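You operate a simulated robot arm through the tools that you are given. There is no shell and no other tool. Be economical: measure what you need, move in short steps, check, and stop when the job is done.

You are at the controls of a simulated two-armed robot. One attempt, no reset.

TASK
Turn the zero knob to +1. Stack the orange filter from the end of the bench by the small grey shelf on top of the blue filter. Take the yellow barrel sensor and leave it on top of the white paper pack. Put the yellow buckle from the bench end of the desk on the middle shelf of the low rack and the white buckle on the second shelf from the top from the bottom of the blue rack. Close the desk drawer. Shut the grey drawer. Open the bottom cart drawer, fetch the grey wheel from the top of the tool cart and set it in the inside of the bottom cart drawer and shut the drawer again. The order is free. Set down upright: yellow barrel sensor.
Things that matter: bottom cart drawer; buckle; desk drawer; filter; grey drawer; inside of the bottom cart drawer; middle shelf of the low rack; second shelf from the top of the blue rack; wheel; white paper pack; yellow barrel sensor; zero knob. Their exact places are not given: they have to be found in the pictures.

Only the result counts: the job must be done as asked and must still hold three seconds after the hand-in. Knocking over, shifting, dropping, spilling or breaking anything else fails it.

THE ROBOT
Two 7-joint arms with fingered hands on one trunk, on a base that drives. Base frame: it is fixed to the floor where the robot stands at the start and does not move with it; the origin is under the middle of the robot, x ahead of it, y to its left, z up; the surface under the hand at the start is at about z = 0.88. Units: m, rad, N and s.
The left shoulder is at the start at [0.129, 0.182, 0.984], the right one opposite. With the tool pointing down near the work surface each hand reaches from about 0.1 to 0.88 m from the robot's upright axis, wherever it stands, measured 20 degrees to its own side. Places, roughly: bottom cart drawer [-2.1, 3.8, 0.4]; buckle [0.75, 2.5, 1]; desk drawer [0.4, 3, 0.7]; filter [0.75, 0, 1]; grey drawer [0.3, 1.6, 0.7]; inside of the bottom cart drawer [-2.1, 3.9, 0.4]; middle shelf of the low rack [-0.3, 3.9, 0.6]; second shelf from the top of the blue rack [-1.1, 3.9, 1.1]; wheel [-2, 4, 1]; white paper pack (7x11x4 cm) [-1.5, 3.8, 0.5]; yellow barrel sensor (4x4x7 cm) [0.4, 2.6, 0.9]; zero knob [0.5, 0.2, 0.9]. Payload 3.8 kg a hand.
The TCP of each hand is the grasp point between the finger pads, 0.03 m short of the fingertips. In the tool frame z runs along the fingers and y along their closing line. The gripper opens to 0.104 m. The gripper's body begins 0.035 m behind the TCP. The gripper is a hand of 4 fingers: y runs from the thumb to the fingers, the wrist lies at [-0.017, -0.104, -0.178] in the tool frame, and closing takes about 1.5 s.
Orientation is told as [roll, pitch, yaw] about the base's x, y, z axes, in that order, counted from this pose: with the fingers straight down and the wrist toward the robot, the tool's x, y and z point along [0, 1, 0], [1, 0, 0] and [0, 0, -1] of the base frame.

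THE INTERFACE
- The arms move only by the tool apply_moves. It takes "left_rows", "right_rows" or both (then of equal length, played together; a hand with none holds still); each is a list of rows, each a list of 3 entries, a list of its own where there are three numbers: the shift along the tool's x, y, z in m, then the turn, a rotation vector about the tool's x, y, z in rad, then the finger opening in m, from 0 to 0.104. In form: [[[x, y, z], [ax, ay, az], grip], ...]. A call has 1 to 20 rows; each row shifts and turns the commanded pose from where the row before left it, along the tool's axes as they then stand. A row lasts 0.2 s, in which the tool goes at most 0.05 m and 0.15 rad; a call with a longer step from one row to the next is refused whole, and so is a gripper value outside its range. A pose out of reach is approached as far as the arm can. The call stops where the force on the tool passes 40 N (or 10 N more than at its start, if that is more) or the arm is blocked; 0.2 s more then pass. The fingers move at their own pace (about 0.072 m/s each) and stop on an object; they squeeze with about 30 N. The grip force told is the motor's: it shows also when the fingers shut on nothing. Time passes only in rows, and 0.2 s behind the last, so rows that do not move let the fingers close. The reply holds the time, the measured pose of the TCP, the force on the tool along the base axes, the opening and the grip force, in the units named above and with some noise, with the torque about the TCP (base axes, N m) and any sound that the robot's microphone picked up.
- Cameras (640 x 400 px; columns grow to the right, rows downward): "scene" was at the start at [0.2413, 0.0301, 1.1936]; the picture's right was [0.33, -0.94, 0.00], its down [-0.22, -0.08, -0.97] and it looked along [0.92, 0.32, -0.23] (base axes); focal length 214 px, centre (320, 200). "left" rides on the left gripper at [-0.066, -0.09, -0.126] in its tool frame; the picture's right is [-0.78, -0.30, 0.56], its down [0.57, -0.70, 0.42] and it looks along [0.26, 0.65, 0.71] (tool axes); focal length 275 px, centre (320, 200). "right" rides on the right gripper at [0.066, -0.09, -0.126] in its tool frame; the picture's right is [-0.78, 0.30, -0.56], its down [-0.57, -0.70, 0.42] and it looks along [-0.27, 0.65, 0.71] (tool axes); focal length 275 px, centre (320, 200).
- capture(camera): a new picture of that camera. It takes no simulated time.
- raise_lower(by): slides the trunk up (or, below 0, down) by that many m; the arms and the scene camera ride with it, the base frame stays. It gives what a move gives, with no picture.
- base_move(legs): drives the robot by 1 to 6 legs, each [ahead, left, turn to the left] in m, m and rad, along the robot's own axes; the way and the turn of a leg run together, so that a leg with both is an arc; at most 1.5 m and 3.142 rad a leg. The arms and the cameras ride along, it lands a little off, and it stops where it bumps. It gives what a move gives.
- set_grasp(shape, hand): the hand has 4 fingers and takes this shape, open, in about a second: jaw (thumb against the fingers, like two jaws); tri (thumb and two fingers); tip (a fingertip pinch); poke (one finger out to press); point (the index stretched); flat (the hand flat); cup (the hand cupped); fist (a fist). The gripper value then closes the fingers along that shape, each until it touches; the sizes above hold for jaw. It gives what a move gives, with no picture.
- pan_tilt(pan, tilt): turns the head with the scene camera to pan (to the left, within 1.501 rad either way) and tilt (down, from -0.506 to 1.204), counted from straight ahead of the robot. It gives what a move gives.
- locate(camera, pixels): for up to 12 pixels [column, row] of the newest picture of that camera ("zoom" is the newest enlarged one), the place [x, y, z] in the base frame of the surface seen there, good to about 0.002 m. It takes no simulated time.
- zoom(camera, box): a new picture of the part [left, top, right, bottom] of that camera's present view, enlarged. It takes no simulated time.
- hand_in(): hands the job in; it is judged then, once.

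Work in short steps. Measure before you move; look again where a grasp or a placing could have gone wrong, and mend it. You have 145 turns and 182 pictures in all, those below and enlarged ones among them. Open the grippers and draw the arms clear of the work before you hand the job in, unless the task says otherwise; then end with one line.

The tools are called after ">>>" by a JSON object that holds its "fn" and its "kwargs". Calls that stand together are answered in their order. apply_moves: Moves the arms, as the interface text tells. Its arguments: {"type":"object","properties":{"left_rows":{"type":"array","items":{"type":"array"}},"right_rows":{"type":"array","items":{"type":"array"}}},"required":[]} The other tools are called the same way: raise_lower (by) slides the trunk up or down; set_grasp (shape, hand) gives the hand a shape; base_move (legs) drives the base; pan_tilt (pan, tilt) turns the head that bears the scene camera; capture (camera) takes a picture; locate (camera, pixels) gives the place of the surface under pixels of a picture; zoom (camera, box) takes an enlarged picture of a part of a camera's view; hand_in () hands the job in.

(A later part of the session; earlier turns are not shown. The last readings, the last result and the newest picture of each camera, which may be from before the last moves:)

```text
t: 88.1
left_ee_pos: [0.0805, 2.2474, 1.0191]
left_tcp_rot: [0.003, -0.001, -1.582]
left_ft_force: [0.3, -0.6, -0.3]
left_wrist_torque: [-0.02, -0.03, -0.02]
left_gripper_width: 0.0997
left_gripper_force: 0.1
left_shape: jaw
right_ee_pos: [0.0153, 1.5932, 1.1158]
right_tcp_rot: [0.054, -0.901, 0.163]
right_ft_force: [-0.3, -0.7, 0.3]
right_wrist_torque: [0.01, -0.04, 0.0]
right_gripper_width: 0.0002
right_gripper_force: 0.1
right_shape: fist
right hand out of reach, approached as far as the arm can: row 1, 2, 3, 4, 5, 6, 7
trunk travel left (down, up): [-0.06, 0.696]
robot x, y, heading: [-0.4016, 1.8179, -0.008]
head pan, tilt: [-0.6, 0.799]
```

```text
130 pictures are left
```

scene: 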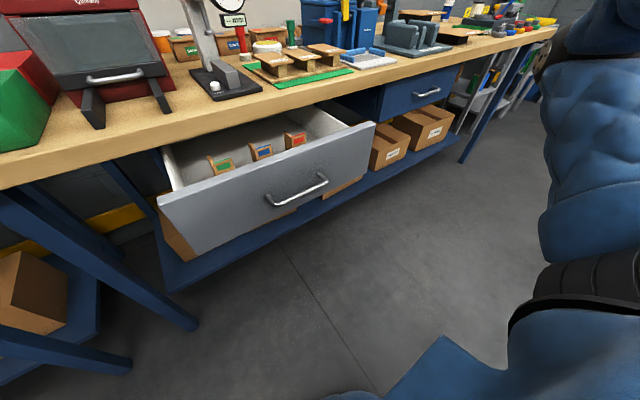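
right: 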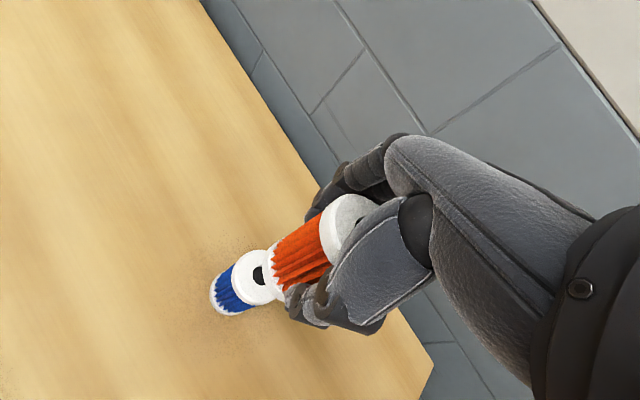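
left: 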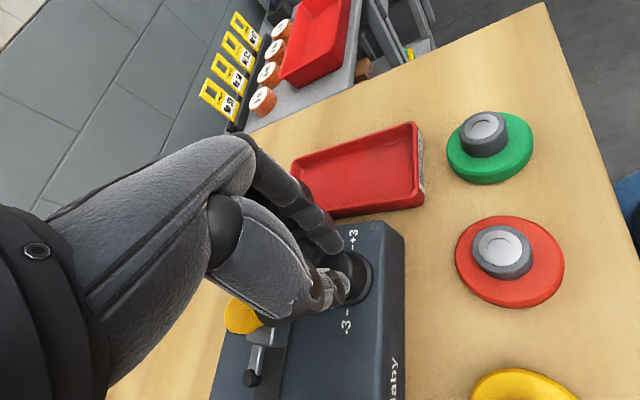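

The hand now has pitch -0.9 at (0.015, 1.59, 1.116), in front of the drawer. I'll lower it to about z 0.775.

>>> {"fn": "apply_moves", "kwargs": {"right_rows": [[[-0.001, -0.0345, 0.0345], [0, 0, 0], 0.0], [[-0.001, -0.0345, 0.0345], [0, 0, 0], 0.0], [[-0.001, -0.0345, 0.0345], [0, 0, 0], 0.0], [[-0.001, -0.0345, 0.0345], [0, 0, 0], 0.0], [[-0.001, -0.0345, 0.0345], [0, 0, 0], 0.0], [[-0.001, -0.0345, 0.0345], [0, 0, 0], 0.0], [[-0.001, -0.0345, 0.0345], [0, 0, 0], 0.0], [[0, 0, 0], [0, 0, 0], 0.0]]}}

>>> {"fn": "capture", "kwargs": {"camera": "scene"}}

```text
t: 89.9
left_ee_pos: [0.0793, 2.2464, 1.0196]
left_tcp_rot: [0.002, 0.0, -1.585]
left_ft_force: [-0.2, 0.5, 0.6]
left_wrist_torque: [0.02, -0.01, -0.01]
left_gripper_width: 0.0996
left_gripper_force: 0.0
left_shape: jaw
right_ee_pos: [0.1815, 1.5532, 0.964]
right_tcp_rot: [0.055, -0.902, 0.163]
right_ft_force: [-0.4, 1.5, 0.7]
right_wrist_torque: [0.02, -0.01, -0.03]
right_gripper_width: 0.0
right_gripper_force: 0.1
right_shape: fist
right hand out of reach, approached as far as the arm can: row 1, 2, 3, 4, 5, 6, 7
trunk travel left (down, up): [-0.06, 0.696]
robot x, y, heading: [-0.4002, 1.819, -0.007]
head pan, tilt: [-0.6, 0.799]
```

```text
129 pictures are left
```

scene: 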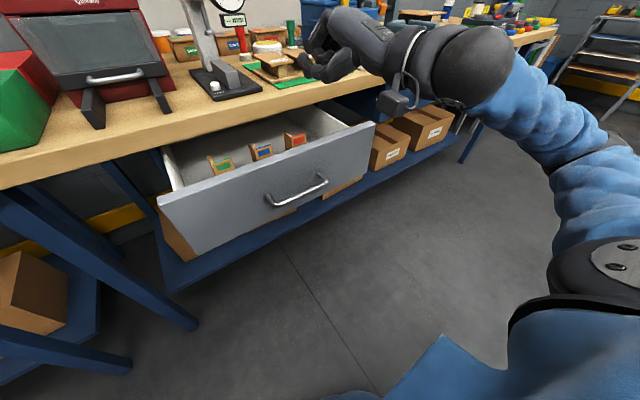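

The joint limits prevent that pitch lower down. I'll measure the closed geometry on the neighbouring blue drawer to see how much tilt a finger-down push needs.

>>> {"fn": "zoom", "kwargs": {"camera": "scene", "box": [240, 60, 480, 210]}}

>>> {"fn": "locate", "kwargs": {"camera": "zoom", "pixels": [[500, 88], [480, 95], [490, 110], [430, 75], [410, 62], [520, 48], [225, 345], [240, 330], [350, 165], [300, 110], [250, 95], [380, 90]]}}

```text
2.67 times, centred on (360, 135) of scene
```

zoom: 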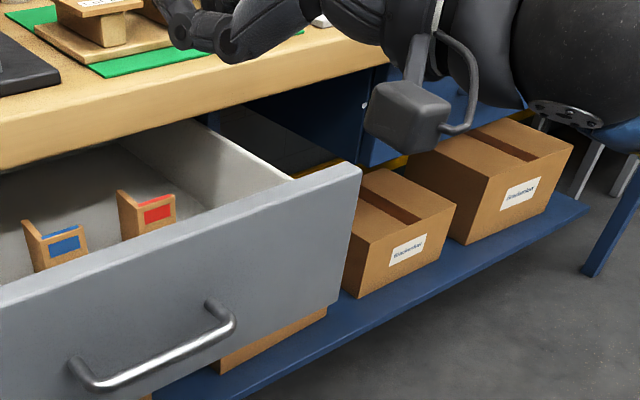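

```text
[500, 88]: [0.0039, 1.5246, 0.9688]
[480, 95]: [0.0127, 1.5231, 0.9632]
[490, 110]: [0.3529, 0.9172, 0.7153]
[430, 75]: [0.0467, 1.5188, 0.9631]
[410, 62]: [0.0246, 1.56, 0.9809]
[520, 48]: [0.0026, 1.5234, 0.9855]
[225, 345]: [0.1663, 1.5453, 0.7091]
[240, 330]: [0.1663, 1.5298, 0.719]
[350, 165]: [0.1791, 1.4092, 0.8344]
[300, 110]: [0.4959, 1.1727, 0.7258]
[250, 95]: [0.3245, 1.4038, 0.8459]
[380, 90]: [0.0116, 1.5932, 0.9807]
```

With the drawer closed, the handle front (x≈0.3225) is flush with the bench edge (0.3245), so near-vertical straight fingers can do it. I'll return the pitch to about -0.35 and set the hand flat.

>>> {"fn": "apply_moves", "kwargs": {"right_rows": [[[0, -0.02, -0.02], [0.13, 0, 0], 0.0], [[0, -0.02, -0.02], [0.13, 0, 0], 0.0], [[0, -0.02, -0.02], [0.13, 0, 0], 0.0], [[0, -0.02, -0.02], [0.13, 0, 0], 0.0], [[0, 0, 0], [0, 0, 0], 0.0]]}}

>>> {"fn": "set_grasp", "kwargs": {"hand": "right", "shape": "flat"}}

>>> {"fn": "capture", "kwargs": {"camera": "scene"}}

>>> {"fn": "capture", "kwargs": {"camera": "right"}}

```text
t: 91.1
left_ee_pos: [0.0807, 2.2473, 1.019]
left_tcp_rot: [0.002, 0.001, -1.583]
left_ft_force: [0.7, -0.7, -0.9]
left_wrist_torque: [-0.01, 0.01, -0.02]
left_gripper_width: 0.1
left_gripper_force: 0.0
left_shape: jaw
right_ee_pos: [0.0771, 1.5284, 0.9759]
right_tcp_rot: [0.036, -0.38, 0.192]
right_ft_force: [-0.3, -0.7, -0.8]
right_wrist_torque: [-0.01, -0.04, -0.01]
right_gripper_width: 0.0001
right_gripper_force: 0.1
right_shape: fist
right hand out of reach, approached as far as the arm can: row 1
trunk travel left (down, up): [-0.06, 0.696]
robot x, y, heading: [-0.3991, 1.8175, -0.006]
head pan, tilt: [-0.6, 0.799]
```

```text
t: 92.0
left_ee_pos: [0.0806, 2.2469, 1.0194]
left_tcp_rot: [0.001, 0.0, -1.583]
left_ft_force: [-0.1, -0.4, 1.2]
left_wrist_torque: [0.0, 0.02, -0.03]
left_gripper_width: 0.1001
left_gripper_force: 0.0
left_shape: jaw
right_ee_pos: [0.0777, 1.5287, 0.9764]
right_tcp_rot: [0.035, -0.38, 0.191]
right_ft_force: [-0.2, 0.1, -0.8]
right_wrist_torque: [-0.01, 0.01, 0.04]
right_gripper_width: 0.0959
right_gripper_force: 0.0
right_shape: flat
trunk travel left (down, up): [-0.06, 0.696]
robot x, y, heading: [-0.4022, 1.8177, -0.005]
head pan, tilt: [-0.6, 0.799]
```

```text
127 pictures are left
```

scene: 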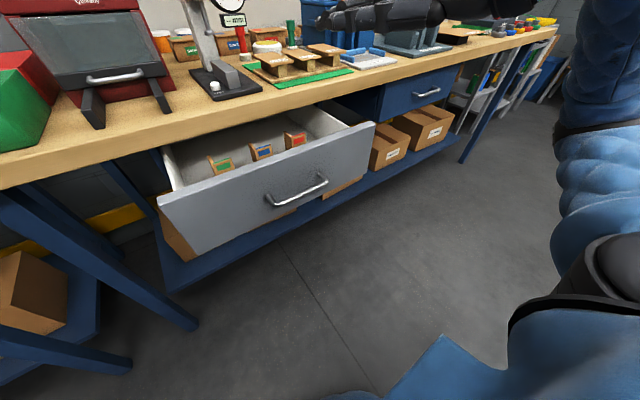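

```text
126 pictures are left
```

right: 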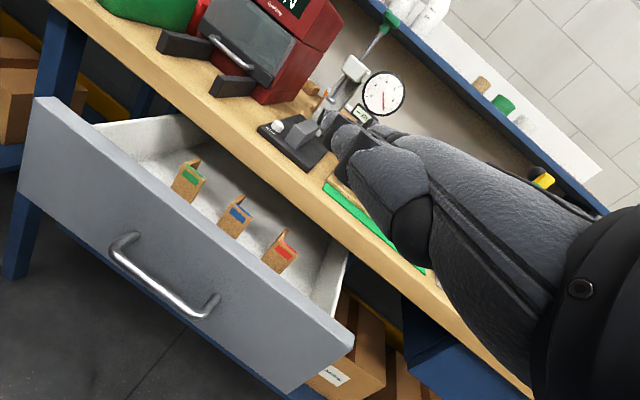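

In the flat shape the fingers point forward almost horizontally, which suits pushing. I'll locate the fingertips.

>>> {"fn": "pan_tilt", "kwargs": {"pan": -0.6, "tilt": 0.5}}

>>> {"fn": "capture", "kwargs": {"camera": "scene"}}

>>> {"fn": "locate", "kwargs": {"camera": "right", "pixels": [[340, 135], [355, 165], [345, 150], [380, 190]]}}

```text
t: 92.8
left_ee_pos: [0.0802, 2.2469, 1.0198]
left_tcp_rot: [0.0, 0.001, -1.584]
left_ft_force: [-0.1, 0.4, 0.2]
left_wrist_torque: [-0.01, -0.01, 0.03]
left_gripper_width: 0.0999
left_gripper_force: 0.0
left_shape: jaw
right_ee_pos: [0.0777, 1.5299, 0.9758]
right_tcp_rot: [0.037, -0.382, 0.192]
right_ft_force: [-0.3, -0.1, 0.1]
right_wrist_torque: [0.0, 0.02, 0.03]
right_gripper_width: 0.0959
right_gripper_force: 0.1
right_shape: flat
trunk travel left (down, up): [-0.06, 0.696]
robot x, y, heading: [-0.4001, 1.8171, -0.009]
head pan, tilt: [-0.6, 0.499]
```

```text
125 pictures are left
```

scene: 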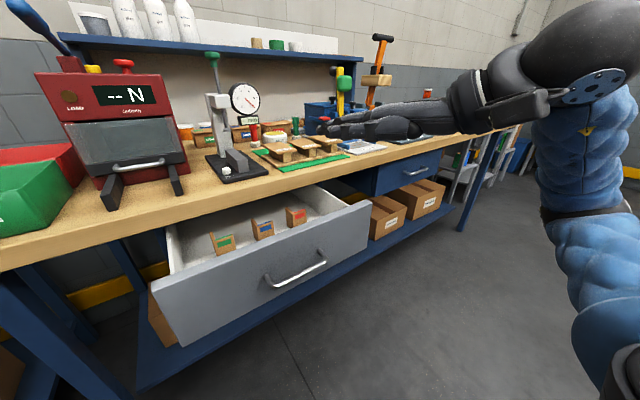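

```text
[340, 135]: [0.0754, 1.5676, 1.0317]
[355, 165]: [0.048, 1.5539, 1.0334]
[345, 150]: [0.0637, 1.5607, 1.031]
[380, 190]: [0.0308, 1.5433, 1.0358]
```

>>> {"fn": "locate", "kwargs": {"camera": "scene", "pixels": [[324, 130], [330, 126], [335, 120], [370, 135], [345, 118], [400, 120], [480, 90]]}}

>>> {"fn": "zoom", "kwargs": {"camera": "scene", "box": [290, 70, 530, 220]}}

```text
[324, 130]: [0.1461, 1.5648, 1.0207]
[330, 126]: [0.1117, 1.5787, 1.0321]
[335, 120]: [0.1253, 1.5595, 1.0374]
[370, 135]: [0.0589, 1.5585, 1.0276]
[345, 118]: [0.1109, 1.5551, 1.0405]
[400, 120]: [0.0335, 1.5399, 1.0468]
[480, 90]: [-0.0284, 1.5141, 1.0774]
```

```text
2.67 times, centred on (410, 145) of scene
```

zoom: 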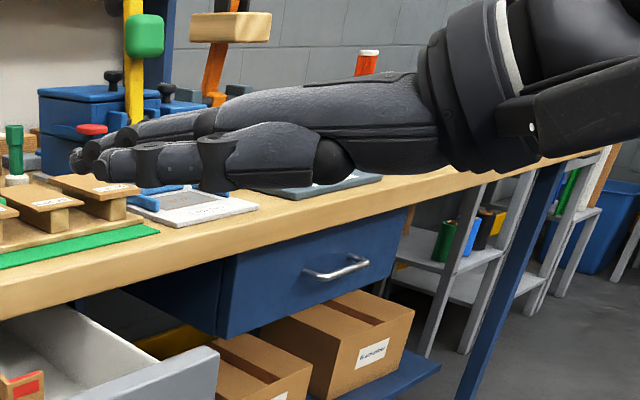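

The fingertips are about (+0.07, +0.035, +0.05) from the TCP. I'll pull back 0.06 and lower 0.25 so they face the handle.

>>> {"fn": "apply_moves", "kwargs": {"right_rows": [[[0.0155, -0.0256, -0.0102], [0, 0, 0], 0.0959], [[0.0155, -0.0256, -0.0102], [0, 0, 0], 0.0959], [[0, -0.0155, 0.0387], [0, 0, 0], 0.0959], [[0, -0.0155, 0.0387], [0, 0, 0], 0.0959], [[0, -0.0155, 0.0387], [0, 0, 0], 0.0959], [[0, -0.0155, 0.0387], [0, 0, 0], 0.0959], [[0, -0.0155, 0.0387], [0, 0, 0], 0.0959], [[0, -0.0155, 0.0387], [0, 0, 0], 0.0959], [[0, 0, 0], [0, 0, 0], 0.0959]]}}

>>> {"fn": "pan_tilt", "kwargs": {"pan": -0.5, "tilt": 0.8}}

>>> {"fn": "capture", "kwargs": {"camera": "scene"}}

```text
t: 94.8
left_ee_pos: [0.0787, 2.2472, 1.02]
left_tcp_rot: [0.002, -0.001, -1.584]
left_ft_force: [0.2, 0.9, 0.5]
left_wrist_torque: [0.01, 0.0, -0.02]
left_gripper_width: 0.1
left_gripper_force: 0.1
left_shape: jaw
right_ee_pos: [0.1234, 1.4861, 0.831]
right_tcp_rot: [0.037, -0.382, 0.192]
right_ft_force: [-0.5, 0.5, -0.2]
right_wrist_torque: [-0.02, -0.02, 0.01]
right_gripper_width: 0.0956
right_gripper_force: 0.1
right_shape: flat
right hand out of reach, approached as far as the arm can: row 2, 3, 4, 5, 6, 7, 8
trunk travel left (down, up): [-0.06, 0.696]
robot x, y, heading: [-0.4013, 1.8157, -0.007]
head pan, tilt: [-0.6, 0.499]
```

```text
t: 95.6
left_ee_pos: [0.0799, 2.2479, 1.0203]
left_tcp_rot: [0.002, 0.0, -1.583]
left_ft_force: [0.2, 0.4, -0.2]
left_wrist_torque: [0.01, 0.0, 0.01]
left_gripper_width: 0.1
left_gripper_force: 0.1
left_shape: jaw
right_ee_pos: [0.123, 1.4863, 0.83]
right_tcp_rot: [0.037, -0.38, 0.193]
right_ft_force: [0.9, 0.0, 0.0]
right_wrist_torque: [-0.02, 0.03, -0.01]
right_gripper_width: 0.0961
right_gripper_force: 0.0
right_shape: flat
trunk travel left (down, up): [-0.06, 0.696]
robot x, y, heading: [-0.4025, 1.818, -0.009]
head pan, tilt: [-0.499, 0.799]
```

```text
123 pictures are left
```

scene: 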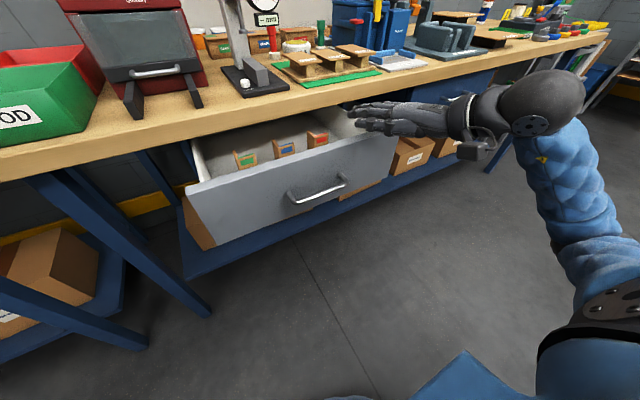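

The arm is too folded, with the wrist only 0.3 m from the shoulder. I'll raise the trunk 0.35 so the arm can reach down more extended, then come back and down.

>>> {"fn": "raise_lower", "kwargs": {"by": 0.35}}

>>> {"fn": "apply_moves", "kwargs": {"right_rows": [[[0.01, -0.04, -0.016], [0, 0, 0], 0.0959], [[0.01, -0.04, -0.016], [0, 0, 0], 0.0959], [[0, 0, 0], [0, 0, 0], 0.0959]]}}

```text
t: 99.1
left_ee_pos: [0.0806, 2.2473, 1.37]
left_tcp_rot: [0.002, 0.0, -1.583]
left_ft_force: [-0.2, -0.5, -0.2]
left_wrist_torque: [0.0, -0.02, 0.0]
left_gripper_width: 0.1
left_gripper_force: 0.1
left_shape: jaw
right_ee_pos: [0.1237, 1.4876, 1.1805]
right_tcp_rot: [0.039, -0.381, 0.189]
right_ft_force: [-0.4, 0.0, -0.2]
right_wrist_torque: [-0.04, -0.01, -0.01]
right_gripper_width: 0.096
right_gripper_force: 0.0
right_shape: flat
trunk travel left (down, up): [-0.41, 0.346]
robot x, y, heading: [-0.4031, 1.8183, -0.01]
head pan, tilt: [-0.499, 0.799]
```

```text
t: 99.9
left_ee_pos: [0.0805, 2.2468, 1.3692]
left_tcp_rot: [0.002, 0.001, -1.583]
left_ft_force: [0.1, -0.3, -0.1]
left_wrist_torque: [0.01, -0.02, -0.03]
left_gripper_width: 0.0998
left_gripper_force: 0.0
left_shape: jaw
right_ee_pos: [0.0365, 1.4869, 1.1822]
right_tcp_rot: [0.042, -0.381, 0.19]
right_ft_force: [-0.3, 0.7, -0.2]
right_wrist_torque: [0.04, -0.03, 0.01]
right_gripper_width: 0.0961
right_gripper_force: 0.1
right_shape: flat
trunk travel left (down, up): [-0.41, 0.346]
robot x, y, heading: [-0.4012, 1.8176, -0.004]
head pan, tilt: [-0.499, 0.799]
```

That works. Now I'll lower to TCP z≈0.725 at y≈1.58.

>>> {"fn": "apply_moves", "kwargs": {"right_rows": [[[0.0088, -0.0154, 0.043], [0, 0, 0], 0.0959], [[0.0088, -0.0154, 0.043], [0, 0, 0], 0.0959], [[0.0088, -0.0154, 0.043], [0, 0, 0], 0.0959], [[0.0088, -0.0154, 0.043], [0, 0, 0], 0.0959], [[0.0088, -0.0154, 0.043], [0, 0, 0], 0.0959], [[0.0088, -0.0154, 0.043], [0, 0, 0], 0.0959], [[0.0088, -0.0154, 0.043], [0, 0, 0], 0.0959], [[0.0088, -0.0154, 0.043], [0, 0, 0], 0.0959], [[0.0088, -0.0154, 0.043], [0, 0, 0], 0.0959], [[0.0088, -0.0154, 0.043], [0, 0, 0], 0.0959], [[0, 0, 0], [0, 0, 0], 0.0959]]}}

>>> {"fn": "capture", "kwargs": {"camera": "scene"}}

```text
t: 102.3
left_ee_pos: [0.079, 2.2474, 1.3707]
left_tcp_rot: [0.002, -0.001, -1.581]
left_ft_force: [0.3, 0.4, 0.3]
left_wrist_torque: [-0.02, -0.02, 0.0]
left_gripper_width: 0.0998
left_gripper_force: 0.1
left_shape: jaw
right_ee_pos: [0.0395, 1.5624, 0.7303]
right_tcp_rot: [0.047, -0.385, 0.193]
right_ft_force: [0.1, -0.1, 5.9]
right_wrist_torque: [0.07, -0.47, 0.02]
right_gripper_width: 0.0
right_gripper_force: 0.1
right_shape: flat
right hand out of reach, approached as far as the arm can: row 8, 9, 10
trunk travel left (down, up): [-0.41, 0.346]
robot x, y, heading: [-0.3988, 1.8184, -0.012]
head pan, tilt: [-0.499, 0.799]
```

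```text
122 pictures are left
```

scene: 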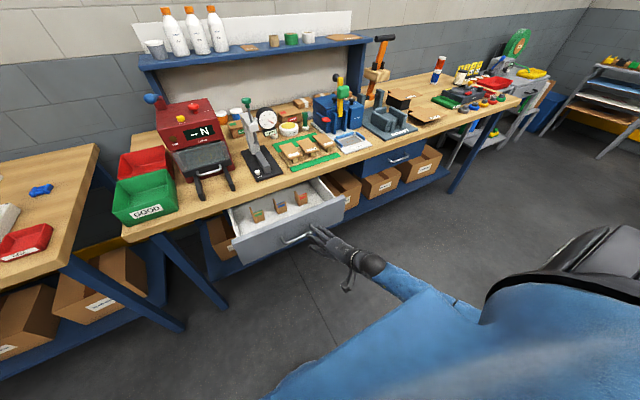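

>>> {"fn": "zoom", "kwargs": {"camera": "scene", "box": [220, 180, 412, 300]}}

>>> {"fn": "capture", "kwargs": {"camera": "right"}}

```text
3.33 times, centred on (316, 240) of scene
```

zoom: 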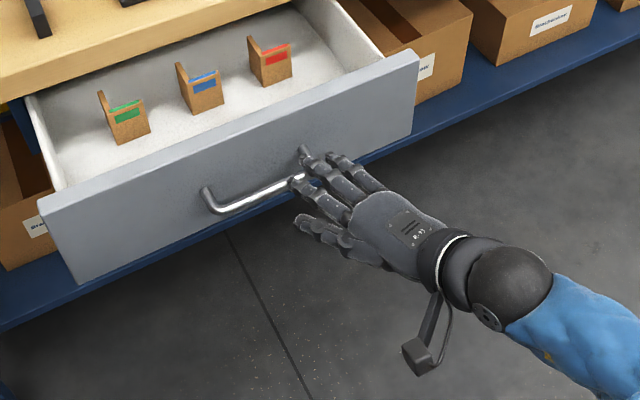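

```text
120 pictures are left
```

right: 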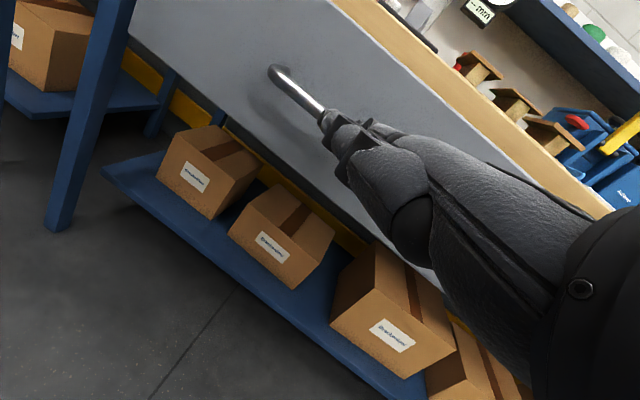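

The fingers rest on the handle's right end. I'll lift 1 cm and push slowly in +x, at about 4 cm/s.

>>> {"fn": "apply_moves", "kwargs": {"right_rows": [[[0, 0.0056, -0.0139], [0, 0, 0], 0.0959], [[-0.0015, 0.0073, 0.0029], [0, 0, 0], 0.0959], [[-0.0015, 0.0073, 0.0029], [0, 0, 0], 0.0959], [[-0.0015, 0.0073, 0.0029], [0, 0, 0], 0.0959], [[-0.0015, 0.0073, 0.0029], [0, 0, 0], 0.0959], [[-0.0015, 0.0073, 0.0029], [0, 0, 0], 0.0959], [[-0.0015, 0.0073, 0.0029], [0, 0, 0], 0.0959], [[-0.0015, 0.0073, 0.0029], [0, 0, 0], 0.0959], [[-0.0015, 0.0073, 0.0029], [0, 0, 0], 0.0959], [[-0.0015, 0.0073, 0.0029], [0, 0, 0], 0.0959], [[-0.0015, 0.0073, 0.0029], [0, 0, 0], 0.0959], [[-0.0015, 0.0073, 0.0029], [0, 0, 0], 0.0959]]}}

>>> {"fn": "zoom", "kwargs": {"camera": "scene", "box": [220, 180, 412, 300]}}

```text
t: 104.9
left_ee_pos: [0.0804, 2.2475, 1.3698]
left_tcp_rot: [0.001, -0.001, -1.583]
left_ft_force: [0.3, 0.4, 0.0]
left_wrist_torque: [-0.01, -0.03, 0.06]
left_gripper_width: 0.0997
left_gripper_force: 0.1
left_shape: jaw
right_ee_pos: [0.1283, 1.5658, 0.745]
right_tcp_rot: [0.04, -0.383, 0.19]
right_ft_force: [-0.1, -0.1, 0.1]
right_wrist_torque: [-0.01, -0.01, -0.06]
right_gripper_width: 0.0
right_gripper_force: 0.0
right_shape: flat
trunk travel left (down, up): [-0.41, 0.346]
robot x, y, heading: [-0.3999, 1.8157, -0.014]
head pan, tilt: [-0.499, 0.799]
```

```text
3.33 times, centred on (316, 240) of scene
```

zoom: 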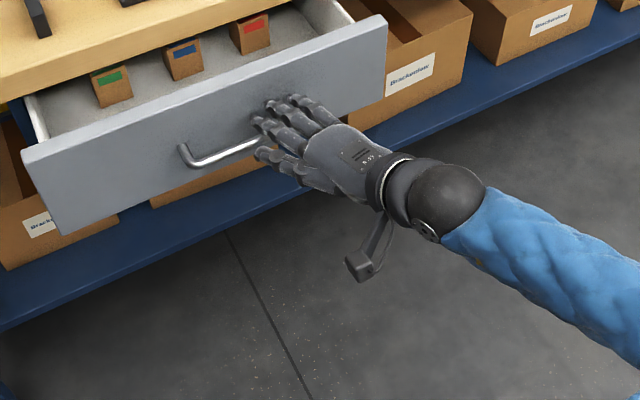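

The drawer slides with the tags upright. I'll continue slowly.

>>> {"fn": "apply_moves", "kwargs": {"right_rows": [[[-0.0015, 0.0073, 0.0029], [0, 0, 0], 0.0959], [[-0.0015, 0.0073, 0.0029], [0, 0, 0], 0.0959], [[-0.0015, 0.0073, 0.0029], [0, 0, 0], 0.0959], [[-0.0015, 0.0073, 0.0029], [0, 0, 0], 0.0959], [[-0.0015, 0.0073, 0.0029], [0, 0, 0], 0.0959], [[-0.0015, 0.0073, 0.0029], [0, 0, 0], 0.0959], [[-0.0015, 0.0073, 0.0029], [0, 0, 0], 0.0959], [[-0.0015, 0.0073, 0.0029], [0, 0, 0], 0.0959], [[-0.0015, 0.0073, 0.0029], [0, 0, 0], 0.0959], [[-0.0015, 0.0073, 0.0029], [0, 0, 0], 0.0959], [[-0.0015, 0.0073, 0.0029], [0, 0, 0], 0.0959], [[-0.0015, 0.0073, 0.0029], [0, 0, 0], 0.0959]]}}

>>> {"fn": "zoom", "kwargs": {"camera": "scene", "box": [220, 150, 412, 270]}}

>>> {"fn": "locate", "kwargs": {"camera": "zoom", "pixels": [[100, 230], [140, 220], [350, 120], [60, 220], [50, 150]]}}

```text
t: 107.5
left_ee_pos: [0.0805, 2.2481, 1.371]
left_tcp_rot: [0.004, 0.0, -1.584]
left_ft_force: [-0.8, 0.0, 0.8]
left_wrist_torque: [0.01, 0.02, 0.0]
left_gripper_width: 0.0999
left_gripper_force: 0.1
left_shape: jaw
right_ee_pos: [0.2229, 1.5668, 0.745]
right_tcp_rot: [0.035, -0.382, 0.194]
right_ft_force: [-0.1, -0.1, 0.2]
right_wrist_torque: [0.0, 0.01, -0.02]
right_gripper_width: 0.0001
right_gripper_force: 0.1
right_shape: flat
trunk travel left (down, up): [-0.41, 0.346]
robot x, y, heading: [-0.4005, 1.8178, -0.01]
head pan, tilt: [-0.499, 0.799]
```

```text
3.33 times, centred on (316, 210) of scene
```

zoom: 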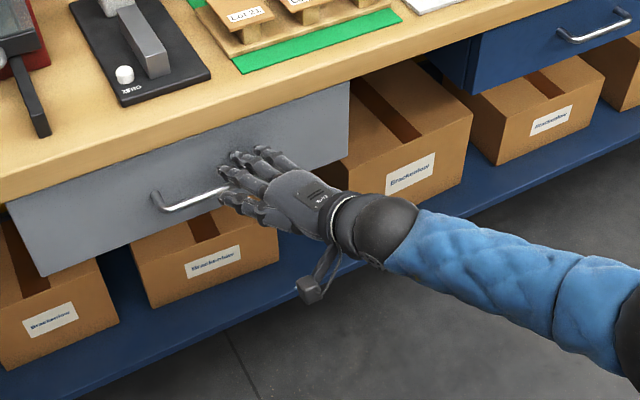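

```text
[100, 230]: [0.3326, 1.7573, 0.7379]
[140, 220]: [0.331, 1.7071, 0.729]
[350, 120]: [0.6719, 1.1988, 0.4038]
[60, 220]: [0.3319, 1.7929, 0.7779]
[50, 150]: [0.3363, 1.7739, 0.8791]
```

The face is at 0.332, so about 0.021 is left. I'll push until it stops.

>>> {"fn": "apply_moves", "kwargs": {"right_rows": [[[-0.0015, 0.0073, 0.0029], [0, 0, 0], 0.0959], [[-0.0015, 0.0073, 0.0029], [0, 0, 0], 0.0959], [[-0.0012, 0.006, 0.0024], [0, 0, 0], 0.0959], [[-0.001, 0.005, 0.002], [0, 0, 0], 0.0959], [[-0.001, 0.005, 0.002], [0, 0, 0], 0.0959], [[0, 0, 0], [0, 0, 0], 0.0959]]}}

>>> {"fn": "zoom", "kwargs": {"camera": "scene", "box": [220, 150, 412, 270]}}

>>> {"fn": "locate", "kwargs": {"camera": "zoom", "pixels": [[100, 230], [140, 220], [60, 220], [300, 110]]}}

```text
t: 108.5
left_ee_pos: [0.0769, 2.2459, 1.3711]
left_tcp_rot: [0.004, 0.003, -1.586]
left_ft_force: [-0.3, 0.7, -0.4]
left_wrist_torque: [0.01, 0.01, -0.01]
left_gripper_width: 0.0999
left_gripper_force: 0.1
left_shape: jaw
right_ee_pos: [0.2429, 1.5661, 0.7403]
right_tcp_rot: [0.033, -0.375, 0.198]
right_ft_force: [-29.4, 0.1, 7.9]
right_wrist_torque: [0.06, -2.24, 0.15]
right_gripper_width: 0.0
right_gripper_force: 0.1
right_shape: flat
trunk travel left (down, up): [-0.41, 0.346]
robot x, y, heading: [-0.4017, 1.8166, -0.01]
head pan, tilt: [-0.499, 0.799]
stopped in row 5 (right hand): the force on the tool passed its limit at 50 N (the readings are from after the stop); the commanded pose is now the measured one
```

```text
3.33 times, centred on (316, 210) of scene
```

zoom: 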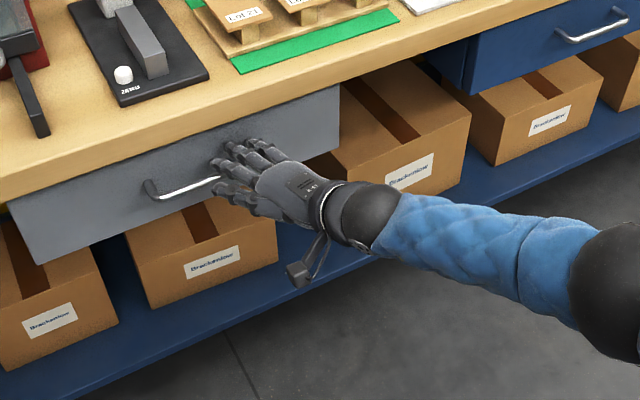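

```text
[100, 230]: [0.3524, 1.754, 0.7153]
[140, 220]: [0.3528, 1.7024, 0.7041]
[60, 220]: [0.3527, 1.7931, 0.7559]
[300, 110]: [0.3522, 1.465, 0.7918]
```

The grey drawer is closed at x=0.3525. I'll pull the hand back with this posture kept for the desk drawer, then look left.

>>> {"fn": "apply_moves", "kwargs": {"right_rows": [[[0.008, -0.04, -0.016], [0, 0, 0], 0.0959], [[0.008, -0.04, -0.016], [0, 0, 0], 0.0959], [[0.008, -0.04, -0.016], [0, 0, 0], 0.0959], [[0.008, -0.04, -0.016], [0, 0, 0], 0.0959], [[0, 0, 0], [0, 0, 0], 0.0959]]}}

>>> {"fn": "pan_tilt", "kwargs": {"pan": 0.9, "tilt": 0.5}}

>>> {"fn": "capture", "kwargs": {"camera": "scene"}}

```text
t: 109.7
left_ee_pos: [0.0801, 2.2462, 1.3695]
left_tcp_rot: [0.001, 0.0, -1.585]
left_ft_force: [0.2, 0.3, 0.2]
left_wrist_torque: [-0.03, 0.03, 0.0]
left_gripper_width: 0.0997
left_gripper_force: 0.1
left_shape: jaw
right_ee_pos: [0.0729, 1.5628, 0.7483]
right_tcp_rot: [0.035, -0.376, 0.195]
right_ft_force: [-0.1, 0.1, -0.9]
right_wrist_torque: [0.01, 0.0, -0.01]
right_gripper_width: 0.0001
right_gripper_force: 0.1
right_shape: flat
trunk travel left (down, up): [-0.41, 0.346]
robot x, y, heading: [-0.4033, 1.8178, -0.01]
head pan, tilt: [-0.499, 0.799]
```

```text
t: 111.2
left_ee_pos: [0.079, 2.2471, 1.3702]
left_tcp_rot: [0.001, 0.002, -1.584]
left_ft_force: [0.4, 0.7, -0.1]
left_wrist_torque: [0.06, 0.01, -0.01]
left_gripper_width: 0.1
left_gripper_force: 0.0
left_shape: jaw
right_ee_pos: [0.0721, 1.5626, 0.7482]
right_tcp_rot: [0.035, -0.378, 0.194]
right_ft_force: [-0.8, -0.2, -0.7]
right_wrist_torque: [0.0, -0.05, 0.0]
right_gripper_width: 0.0001
right_gripper_force: 0.0
right_shape: flat
trunk travel left (down, up): [-0.41, 0.346]
robot x, y, heading: [-0.4069, 1.8178, -0.014]
head pan, tilt: [0.901, 0.499]
```

```text
116 pictures are left
```

scene: 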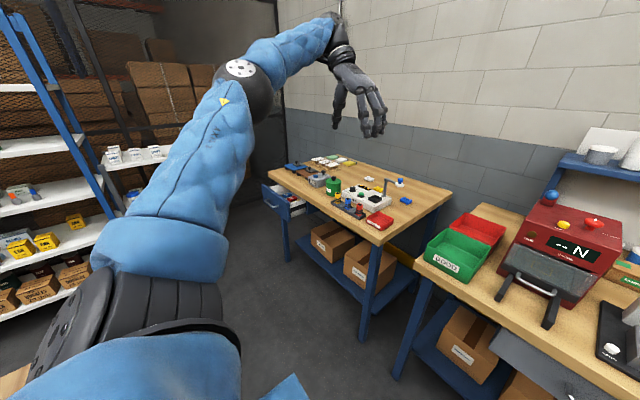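

>>> {"fn": "zoom", "kwargs": {"camera": "scene", "box": [250, 145, 442, 265]}}

>>> {"fn": "locate", "kwargs": {"camera": "zoom", "pixels": [[65, 195], [105, 205], [55, 160], [100, 190], [320, 235], [390, 300], [625, 170], [150, 170]]}}

```text
3.33 times, centred on (346, 205) of scene
```

zoom: 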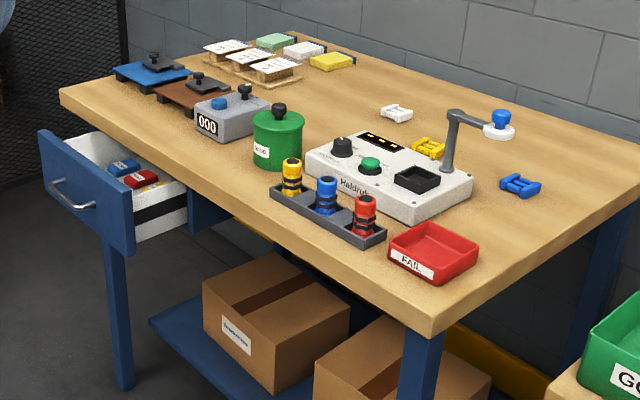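

```text
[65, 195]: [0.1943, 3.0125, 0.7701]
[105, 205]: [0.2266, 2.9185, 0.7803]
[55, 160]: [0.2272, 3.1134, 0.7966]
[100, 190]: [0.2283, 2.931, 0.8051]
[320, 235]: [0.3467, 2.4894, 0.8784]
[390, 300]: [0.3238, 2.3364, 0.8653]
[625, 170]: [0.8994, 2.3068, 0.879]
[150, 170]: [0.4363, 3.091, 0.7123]
```

The desk drawer face is at x=0.227 and its handle at (0.194, 3.01, 0.77). The white buckle, yellow buckle and yellow barrel sensor are visible on the desk too. I'll drive left 1.38 m keeping this posture.

>>> {"fn": "base_move", "kwargs": {"legs": [[0, 0.7, 0.012], [0, 0.66, 0]]}}

>>> {"fn": "pan_tilt", "kwargs": {"pan": -0.2, "tilt": 0.7}}

>>> {"fn": "capture", "kwargs": {"camera": "scene"}}

```text
t: 118.4
left_ee_pos: [0.0995, 3.6261, 1.3704]
left_tcp_rot: [0.002, 0.001, -1.589]
left_ft_force: [0.2, -0.2, -0.7]
left_wrist_torque: [-0.03, 0.01, 0.01]
left_gripper_width: 0.0998
left_gripper_force: 0.2
left_shape: jaw
right_ee_pos: [0.0902, 2.9419, 0.7486]
right_tcp_rot: [0.035, -0.378, 0.191]
right_ft_force: [-0.3, -0.2, -0.3]
right_wrist_torque: [-0.01, 0.02, -0.02]
right_gripper_width: 0.0
right_gripper_force: 0.1
right_shape: flat
trunk travel left (down, up): [-0.41, 0.346]
robot x, y, heading: [-0.3838, 3.1968, -0.018]
head pan, tilt: [0.901, 0.499]
```

```text
t: 119.8
left_ee_pos: [0.0995, 3.6263, 1.3711]
left_tcp_rot: [0.001, 0.0, -1.588]
left_ft_force: [0.3, -0.5, -0.5]
left_wrist_torque: [0.0, 0.02, 0.0]
left_gripper_width: 0.1
left_gripper_force: 0.1
left_shape: jaw
right_ee_pos: [0.0893, 2.9422, 0.7475]
right_tcp_rot: [0.036, -0.376, 0.191]
right_ft_force: [0.0, -0.2, 0.3]
right_wrist_torque: [-0.01, 0.02, 0.03]
right_gripper_width: 0.0
right_gripper_force: 0.1
right_shape: flat
trunk travel left (down, up): [-0.41, 0.346]
robot x, y, heading: [-0.3854, 3.2019, -0.014]
head pan, tilt: [-0.201, 0.7]
```

```text
114 pictures are left
```

scene: 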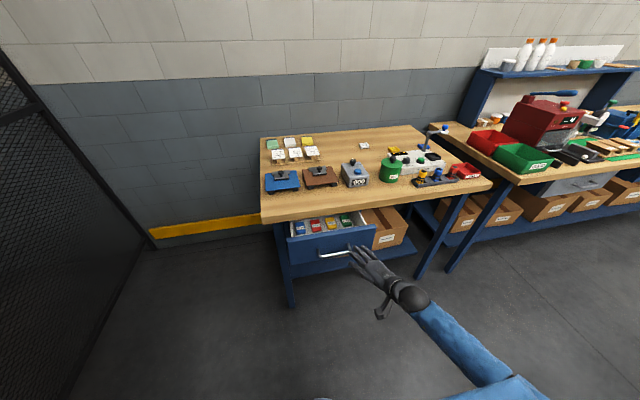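

The hand is aligned with the drawer front. I'll push slowly in +x.

>>> {"fn": "apply_moves", "kwargs": {"right_rows": [[[-0.0015, 0.0073, 0.0029], [0, 0, 0], 0.0959], [[-0.0015, 0.0073, 0.0029], [0, 0, 0], 0.0959], [[-0.0015, 0.0073, 0.0029], [0, 0, 0], 0.0959], [[-0.0015, 0.0073, 0.0029], [0, 0, 0], 0.0959], [[-0.0015, 0.0073, 0.0029], [0, 0, 0], 0.0959], [[-0.0015, 0.0073, 0.0029], [0, 0, 0], 0.0959], [[-0.0015, 0.0073, 0.0029], [0, 0, 0], 0.0959], [[-0.0015, 0.0073, 0.0029], [0, 0, 0], 0.0959], [[-0.0015, 0.0073, 0.0029], [0, 0, 0], 0.0959], [[-0.0015, 0.0073, 0.0029], [0, 0, 0], 0.0959], [[-0.0015, 0.0073, 0.0029], [0, 0, 0], 0.0959], [[-0.0015, 0.0073, 0.0029], [0, 0, 0], 0.0959], [[-0.0015, 0.0073, 0.0029], [0, 0, 0], 0.0959], [[-0.0015, 0.0073, 0.0029], [0, 0, 0], 0.0959], [[-0.0015, 0.0073, 0.0029], [0, 0, 0], 0.0959], [[-0.0015, 0.0073, 0.0029], [0, 0, 0], 0.0959], [[-0.0015, 0.0073, 0.0029], [0, 0, 0], 0.0959], [[-0.0015, 0.0073, 0.0029], [0, 0, 0], 0.0959]]}}

>>> {"fn": "zoom", "kwargs": {"camera": "scene", "box": [250, 170, 442, 290]}}

>>> {"fn": "locate", "kwargs": {"camera": "zoom", "pixels": [[160, 210], [200, 190], [160, 160], [240, 160], [120, 165], [400, 120]]}}

```text
t: 123.6
left_ee_pos: [0.1003, 3.6255, 1.37]
left_tcp_rot: [0.002, 0.0, -1.588]
left_ft_force: [0.7, 0.9, -0.2]
left_wrist_torque: [0.0, 0.0, -0.04]
left_gripper_width: 0.0999
left_gripper_force: 0.0
left_shape: jaw
right_ee_pos: [0.2349, 2.9453, 0.7488]
right_tcp_rot: [0.035, -0.377, 0.19]
right_ft_force: [-0.1, -0.3, -0.5]
right_wrist_torque: [0.01, -0.04, -0.03]
right_gripper_width: 0.0
right_gripper_force: 0.1
right_shape: flat
trunk travel left (down, up): [-0.41, 0.346]
robot x, y, heading: [-0.3862, 3.1989, -0.015]
head pan, tilt: [-0.201, 0.7]
```

```text
3.33 times, centred on (346, 230) of scene
```

zoom: 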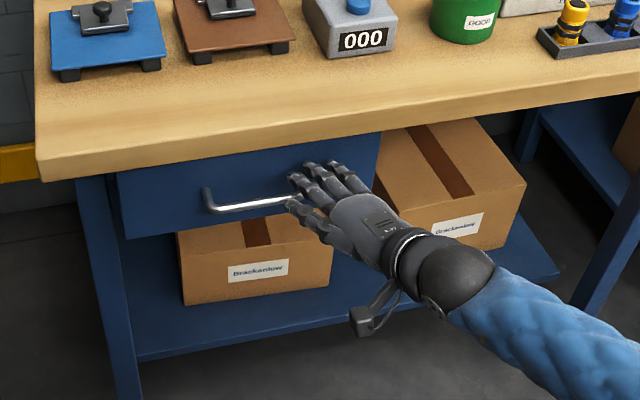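

```text
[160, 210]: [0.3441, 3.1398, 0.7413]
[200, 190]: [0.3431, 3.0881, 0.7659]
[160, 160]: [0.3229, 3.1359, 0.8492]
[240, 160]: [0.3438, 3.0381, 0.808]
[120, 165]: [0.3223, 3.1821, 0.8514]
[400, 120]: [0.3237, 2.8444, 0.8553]
```

The face is at 0.344. I'll push the last centimetre until it stops.

>>> {"fn": "apply_moves", "kwargs": {"right_rows": [[[-0.001, 0.005, 0.002], [0, 0, 0], 0.0959], [[-0.001, 0.005, 0.002], [0, 0, 0], 0.0959], [[-0.001, 0.005, 0.002], [0, 0, 0], 0.0959], [[-0.001, 0.005, 0.002], [0, 0, 0], 0.0959], [[-0.001, 0.005, 0.002], [0, 0, 0], 0.0959], [[0, 0, 0], [0, 0, 0], 0.0959]]}}

>>> {"fn": "zoom", "kwargs": {"camera": "scene", "box": [250, 170, 442, 290]}}

>>> {"fn": "locate", "kwargs": {"camera": "zoom", "pixels": [[160, 210], [180, 190], [240, 160], [340, 150]]}}

```text
t: 124.4
left_ee_pos: [0.0971, 3.6245, 1.3709]
left_tcp_rot: [0.005, 0.0, -1.59]
left_ft_force: [-0.3, 0.1, 0.5]
left_wrist_torque: [0.01, 0.03, -0.02]
left_gripper_width: 0.1
left_gripper_force: 0.1
left_shape: jaw
right_ee_pos: [0.2407, 2.9424, 0.744]
right_tcp_rot: [0.03, -0.369, 0.198]
right_ft_force: [-31.0, -1.2, 8.9]
right_wrist_torque: [0.07, -2.27, 0.1]
right_gripper_width: 0.0
right_gripper_force: 0.1
right_shape: flat
trunk travel left (down, up): [-0.41, 0.346]
robot x, y, heading: [-0.384, 3.199, -0.017]
head pan, tilt: [-0.201, 0.7]
stopped in row 4 (right hand): the force on the tool passed its limit at 47 N (the readings are from after the stop); the commanded pose is now the measured one
```

```text
3.33 times, centred on (346, 230) of scene
```

zoom: 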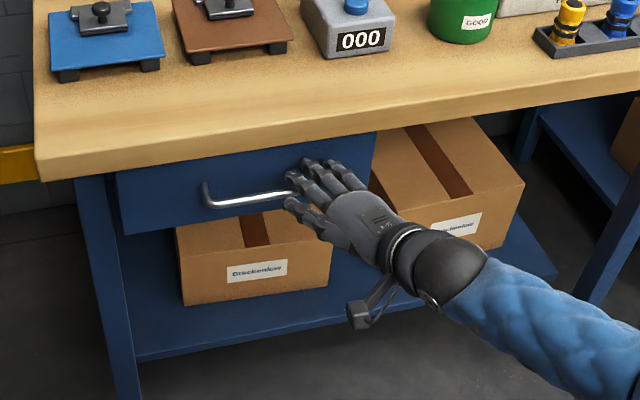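

```text
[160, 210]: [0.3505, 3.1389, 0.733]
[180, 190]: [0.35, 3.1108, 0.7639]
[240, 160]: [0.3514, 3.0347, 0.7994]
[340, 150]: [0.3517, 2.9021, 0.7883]
```

The desk drawer is closed at x=0.351. I'll retract the right hand, restore it to jaw with the fingers down, and look over the desk.

>>> {"fn": "apply_moves", "kwargs": {"right_rows": [[[0.008, -0.04, -0.016], [0, 0, 0], 0.0959], [[0.008, -0.04, -0.016], [0, 0, 0], 0.0959], [[0.008, -0.04, -0.016], [0, 0, 0], 0.0959], [[0.008, -0.04, -0.016], [0, 0, 0], 0.0959], [[0, 0.0185, -0.0465], [0, 0, 0], 0.0959], [[0, 0.0185, -0.0465], [0, 0, 0], 0.0959], [[0, 0.0185, -0.0465], [0, 0, 0], 0.0959], [[0, 0.0185, -0.0465], [0, 0, 0], 0.0959], [[0, 0.0185, -0.0465], [0, 0, 0], 0.0959], [[0, 0.0185, -0.0465], [0, 0, 0], 0.0959], [[0, 0.0185, -0.0465], [0, 0, 0], 0.0959], [[0, 0.0, 0], [0.13, 0, 0.05], 0.0959], [[0, 0.0, 0], [0.13, 0, 0.05], 0.0959], [[0, 0.0, 0], [0.12, 0, 0.05], 0.0959]]}}

>>> {"fn": "set_grasp", "kwargs": {"hand": "right", "shape": "jaw"}}

>>> {"fn": "base_move", "kwargs": {"legs": [[0, -0.55, 0.015]]}}

>>> {"fn": "pan_tilt", "kwargs": {"pan": 0.0, "tilt": 0.6}}

>>> {"fn": "capture", "kwargs": {"camera": "scene"}}

```text
t: 127.4
left_ee_pos: [0.1002, 3.6257, 1.3693]
left_tcp_rot: [0.002, 0.0, -1.589]
left_ft_force: [-0.7, -0.9, 0.2]
left_wrist_torque: [0.01, 0.04, 0.02]
left_gripper_width: 0.0999
left_gripper_force: 0.1
left_shape: jaw
right_ee_pos: [0.0743, 2.93, 1.0953]
right_tcp_rot: [0.056, 0.019, 0.06]
right_ft_force: [0.1, 0.1, 0.2]
right_wrist_torque: [0.0, 0.01, -0.01]
right_gripper_width: 0.0
right_gripper_force: 0.0
right_shape: flat
trunk travel left (down, up): [-0.41, 0.346]
robot x, y, heading: [-0.3822, 3.1994, -0.01]
head pan, tilt: [-0.201, 0.7]
```

```text
t: 128.3
left_ee_pos: [0.1001, 3.6264, 1.3705]
left_tcp_rot: [0.001, 0.0, -1.59]
left_ft_force: [-0.2, 0.3, -1.0]
left_wrist_torque: [-0.03, 0.03, -0.02]
left_gripper_width: 0.0998
left_gripper_force: 0.1
left_shape: jaw
right_ee_pos: [0.0751, 2.9294, 1.0959]
right_tcp_rot: [0.055, 0.015, 0.059]
right_ft_force: [1.2, -1.0, 0.8]
right_wrist_torque: [-0.03, -0.02, 0.02]
right_gripper_width: 0.1036
right_gripper_force: 0.1
right_shape: jaw
trunk travel left (down, up): [-0.41, 0.346]
robot x, y, heading: [-0.3862, 3.1982, -0.02]
head pan, tilt: [-0.201, 0.7]
```

```text
t: 131.5
left_ee_pos: [0.0894, 3.0789, 1.3697]
left_tcp_rot: [0.002, 0.0, -1.578]
left_ft_force: [0.8, -1.0, 0.4]
left_wrist_torque: [0.04, -0.02, -0.03]
left_gripper_width: 0.0999
left_gripper_force: 0.0
left_shape: jaw
right_ee_pos: [0.072, 2.3828, 1.0953]
right_tcp_rot: [0.057, 0.015, 0.072]
right_ft_force: [0.3, 0.1, 0.0]
right_wrist_torque: [0.03, -0.03, 0.03]
right_gripper_width: 0.1041
right_gripper_force: 0.0
right_shape: jaw
trunk travel left (down, up): [-0.41, 0.346]
robot x, y, heading: [-0.3918, 2.6483, -0.004]
head pan, tilt: [-0.201, 0.7]
```

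```text
t: 132.2
left_ee_pos: [0.0898, 3.0801, 1.3707]
left_tcp_rot: [0.002, 0.001, -1.577]
left_ft_force: [-0.1, 0.1, -0.5]
left_wrist_torque: [0.02, -0.01, 0.04]
left_gripper_width: 0.0999
left_gripper_force: 0.2
left_shape: jaw
right_ee_pos: [0.0728, 2.385, 1.0953]
right_tcp_rot: [0.054, 0.015, 0.07]
right_ft_force: [-0.6, -0.5, -0.8]
right_wrist_torque: [-0.01, 0.02, 0.0]
right_gripper_width: 0.1038
right_gripper_force: 0.1
right_shape: jaw
trunk travel left (down, up): [-0.41, 0.346]
robot x, y, heading: [-0.3936, 2.6476, -0.001]
head pan, tilt: [0.0, 0.6]
```

```text
111 pictures are left
```

scene: 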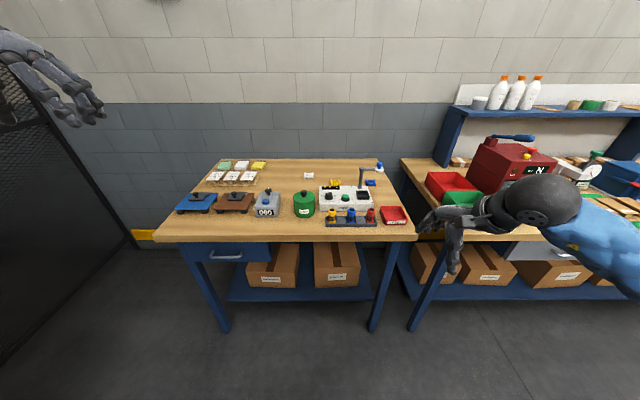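

>>> {"fn": "zoom", "kwargs": {"camera": "scene", "box": [256, 150, 416, 250]}}

>>> {"fn": "locate", "kwargs": {"camera": "zoom", "pixels": [[210, 101], [310, 136], [460, 131], [306, 248], [304, 270], [382, 250], [458, 250], [496, 60], [420, 75], [350, 190], [430, 225], [260, 230]]}}

```text
4.00 times, centred on (336, 200) of scene
```

zoom: 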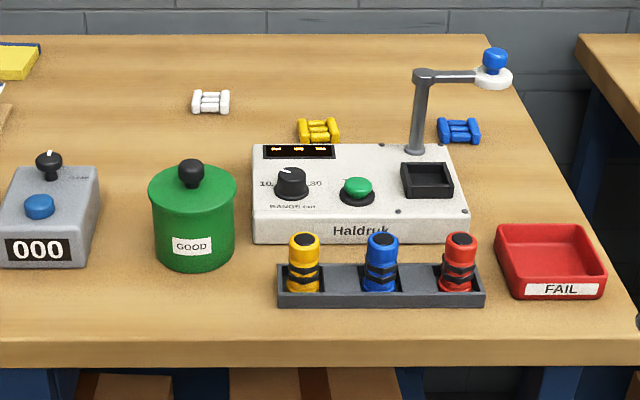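

```text
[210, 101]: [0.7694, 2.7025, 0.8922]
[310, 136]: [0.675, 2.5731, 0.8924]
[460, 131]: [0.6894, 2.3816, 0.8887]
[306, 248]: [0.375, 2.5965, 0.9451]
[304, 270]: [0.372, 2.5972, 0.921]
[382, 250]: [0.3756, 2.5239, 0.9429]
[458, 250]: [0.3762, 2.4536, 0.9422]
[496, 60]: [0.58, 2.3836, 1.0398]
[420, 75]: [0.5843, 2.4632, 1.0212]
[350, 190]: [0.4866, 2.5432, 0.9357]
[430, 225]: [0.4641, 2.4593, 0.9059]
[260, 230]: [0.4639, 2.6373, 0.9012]
```

The targets are the yellow sensor at (0.39, 2.596), the yellow buckle at (0.68, 2.57) and the white buckle at (0.77, 2.70). I'll drive to the desk, lower the trunk a little and bring the left hand's yaw back to 0.

>>> {"fn": "base_move", "kwargs": {"legs": [[0.33, 0, 0]]}}

>>> {"fn": "apply_moves", "kwargs": {"left_rows": [[[0, 0, 0.03], [0, 0, -0.143], 0.1], [[0, 0, 0.03], [0, 0, -0.143], 0.1], [[0, 0, 0.03], [0, 0, -0.143], 0.1], [[0, 0, 0], [0, 0, -0.143], 0.1], [[0, 0, 0], [0, 0, -0.143], 0.1], [[0, 0, 0], [0, 0, -0.143], 0.1], [[0, 0, 0], [0, 0, -0.143], 0.1], [[0, 0, 0], [0, 0, -0.143], 0.1], [[0, 0, 0], [0, 0, -0.143], 0.1], [[0, 0, 0], [0, 0, -0.143], 0.1], [[0, 0, 0], [0, 0, -0.143], 0.1], [[0, 0, 0], [0, 0, 0], 0.1]]}}

>>> {"fn": "pan_tilt", "kwargs": {"pan": 0.0, "tilt": 0.7}}

>>> {"fn": "capture", "kwargs": {"camera": "scene"}}

```text
t: 134.4
left_ee_pos: [0.4211, 3.0798, 1.3699]
left_tcp_rot: [0.002, 0.001, -1.575]
left_ft_force: [0.1, -0.7, -0.3]
left_wrist_torque: [-0.01, 0.02, -0.03]
left_gripper_width: 0.0999
left_gripper_force: 0.1
left_shape: jaw
right_ee_pos: [0.4053, 2.3856, 1.0958]
right_tcp_rot: [0.056, 0.016, 0.072]
right_ft_force: [0.8, 0.3, 0.1]
right_wrist_torque: [0.0, -0.01, 0.02]
right_gripper_width: 0.1036
right_gripper_force: 0.1
right_shape: jaw
trunk travel left (down, up): [-0.41, 0.346]
robot x, y, heading: [-0.056, 2.6469, -0.0]
head pan, tilt: [0.0, 0.6]
```

```text
t: 137.0
left_ee_pos: [0.4194, 3.0805, 1.2794]
left_tcp_rot: [0.0, -0.003, 0.001]
left_ft_force: [0.1, -0.1, 0.1]
left_wrist_torque: [0.02, 0.02, 0.01]
left_gripper_width: 0.0999
left_gripper_force: 0.0
left_shape: jaw
right_ee_pos: [0.4049, 2.3845, 1.095]
right_tcp_rot: [0.056, 0.016, 0.075]
right_ft_force: [0.2, -0.1, -0.9]
right_wrist_torque: [0.01, -0.02, 0.02]
right_gripper_width: 0.1036
right_gripper_force: 0.0
right_shape: jaw
trunk travel left (down, up): [-0.41, 0.346]
robot x, y, heading: [-0.0592, 2.6478, 0.003]
head pan, tilt: [0.0, 0.6]
```

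```text
t: 137.7
left_ee_pos: [0.4195, 3.0806, 1.2803]
left_tcp_rot: [0.0, -0.002, -0.001]
left_ft_force: [0.1, -1.1, 0.5]
left_wrist_torque: [0.0, 0.03, 0.0]
left_gripper_width: 0.0996
left_gripper_force: 0.0
left_shape: jaw
right_ee_pos: [0.4042, 2.3835, 1.0951]
right_tcp_rot: [0.054, 0.016, 0.075]
right_ft_force: [0.7, 0.1, 1.0]
right_wrist_torque: [-0.02, 0.0, -0.01]
right_gripper_width: 0.1039
right_gripper_force: 0.0
right_shape: jaw
trunk travel left (down, up): [-0.41, 0.346]
robot x, y, heading: [-0.0552, 2.6463, 0.0]
head pan, tilt: [0.0, 0.7]
```

```text
109 pictures are left
```

scene: 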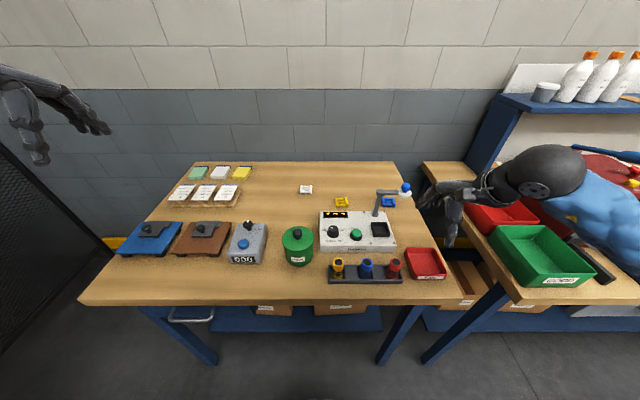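

>>> {"fn": "zoom", "kwargs": {"camera": "scene", "box": [280, 170, 420, 258]}}

>>> {"fn": "locate", "kwargs": {"camera": "zoom", "pixels": [[95, 78], [145, 78], [120, 70], [120, 92], [95, 95], [145, 95], [255, 133], [308, 133], [282, 125], [282, 150], [255, 150], [308, 150]]}}

```text
4.55 times, centred on (350, 214) of scene
```

zoom: 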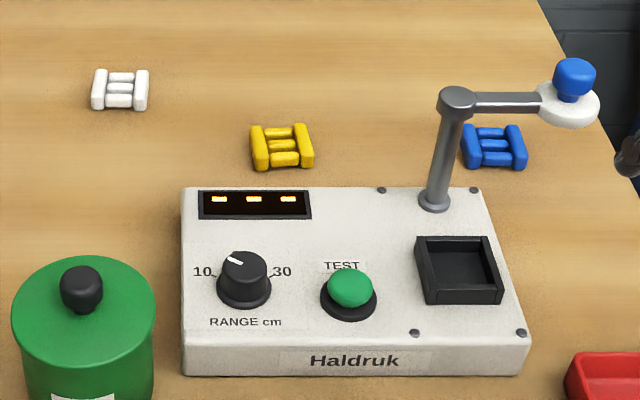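

```text
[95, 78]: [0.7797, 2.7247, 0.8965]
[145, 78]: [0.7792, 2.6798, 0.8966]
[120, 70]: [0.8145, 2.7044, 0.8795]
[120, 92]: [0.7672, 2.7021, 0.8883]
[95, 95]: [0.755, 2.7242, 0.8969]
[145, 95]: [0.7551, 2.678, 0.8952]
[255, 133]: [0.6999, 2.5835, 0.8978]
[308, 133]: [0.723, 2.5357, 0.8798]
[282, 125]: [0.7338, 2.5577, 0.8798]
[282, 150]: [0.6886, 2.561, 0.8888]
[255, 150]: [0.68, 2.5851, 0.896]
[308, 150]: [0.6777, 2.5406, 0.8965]
```

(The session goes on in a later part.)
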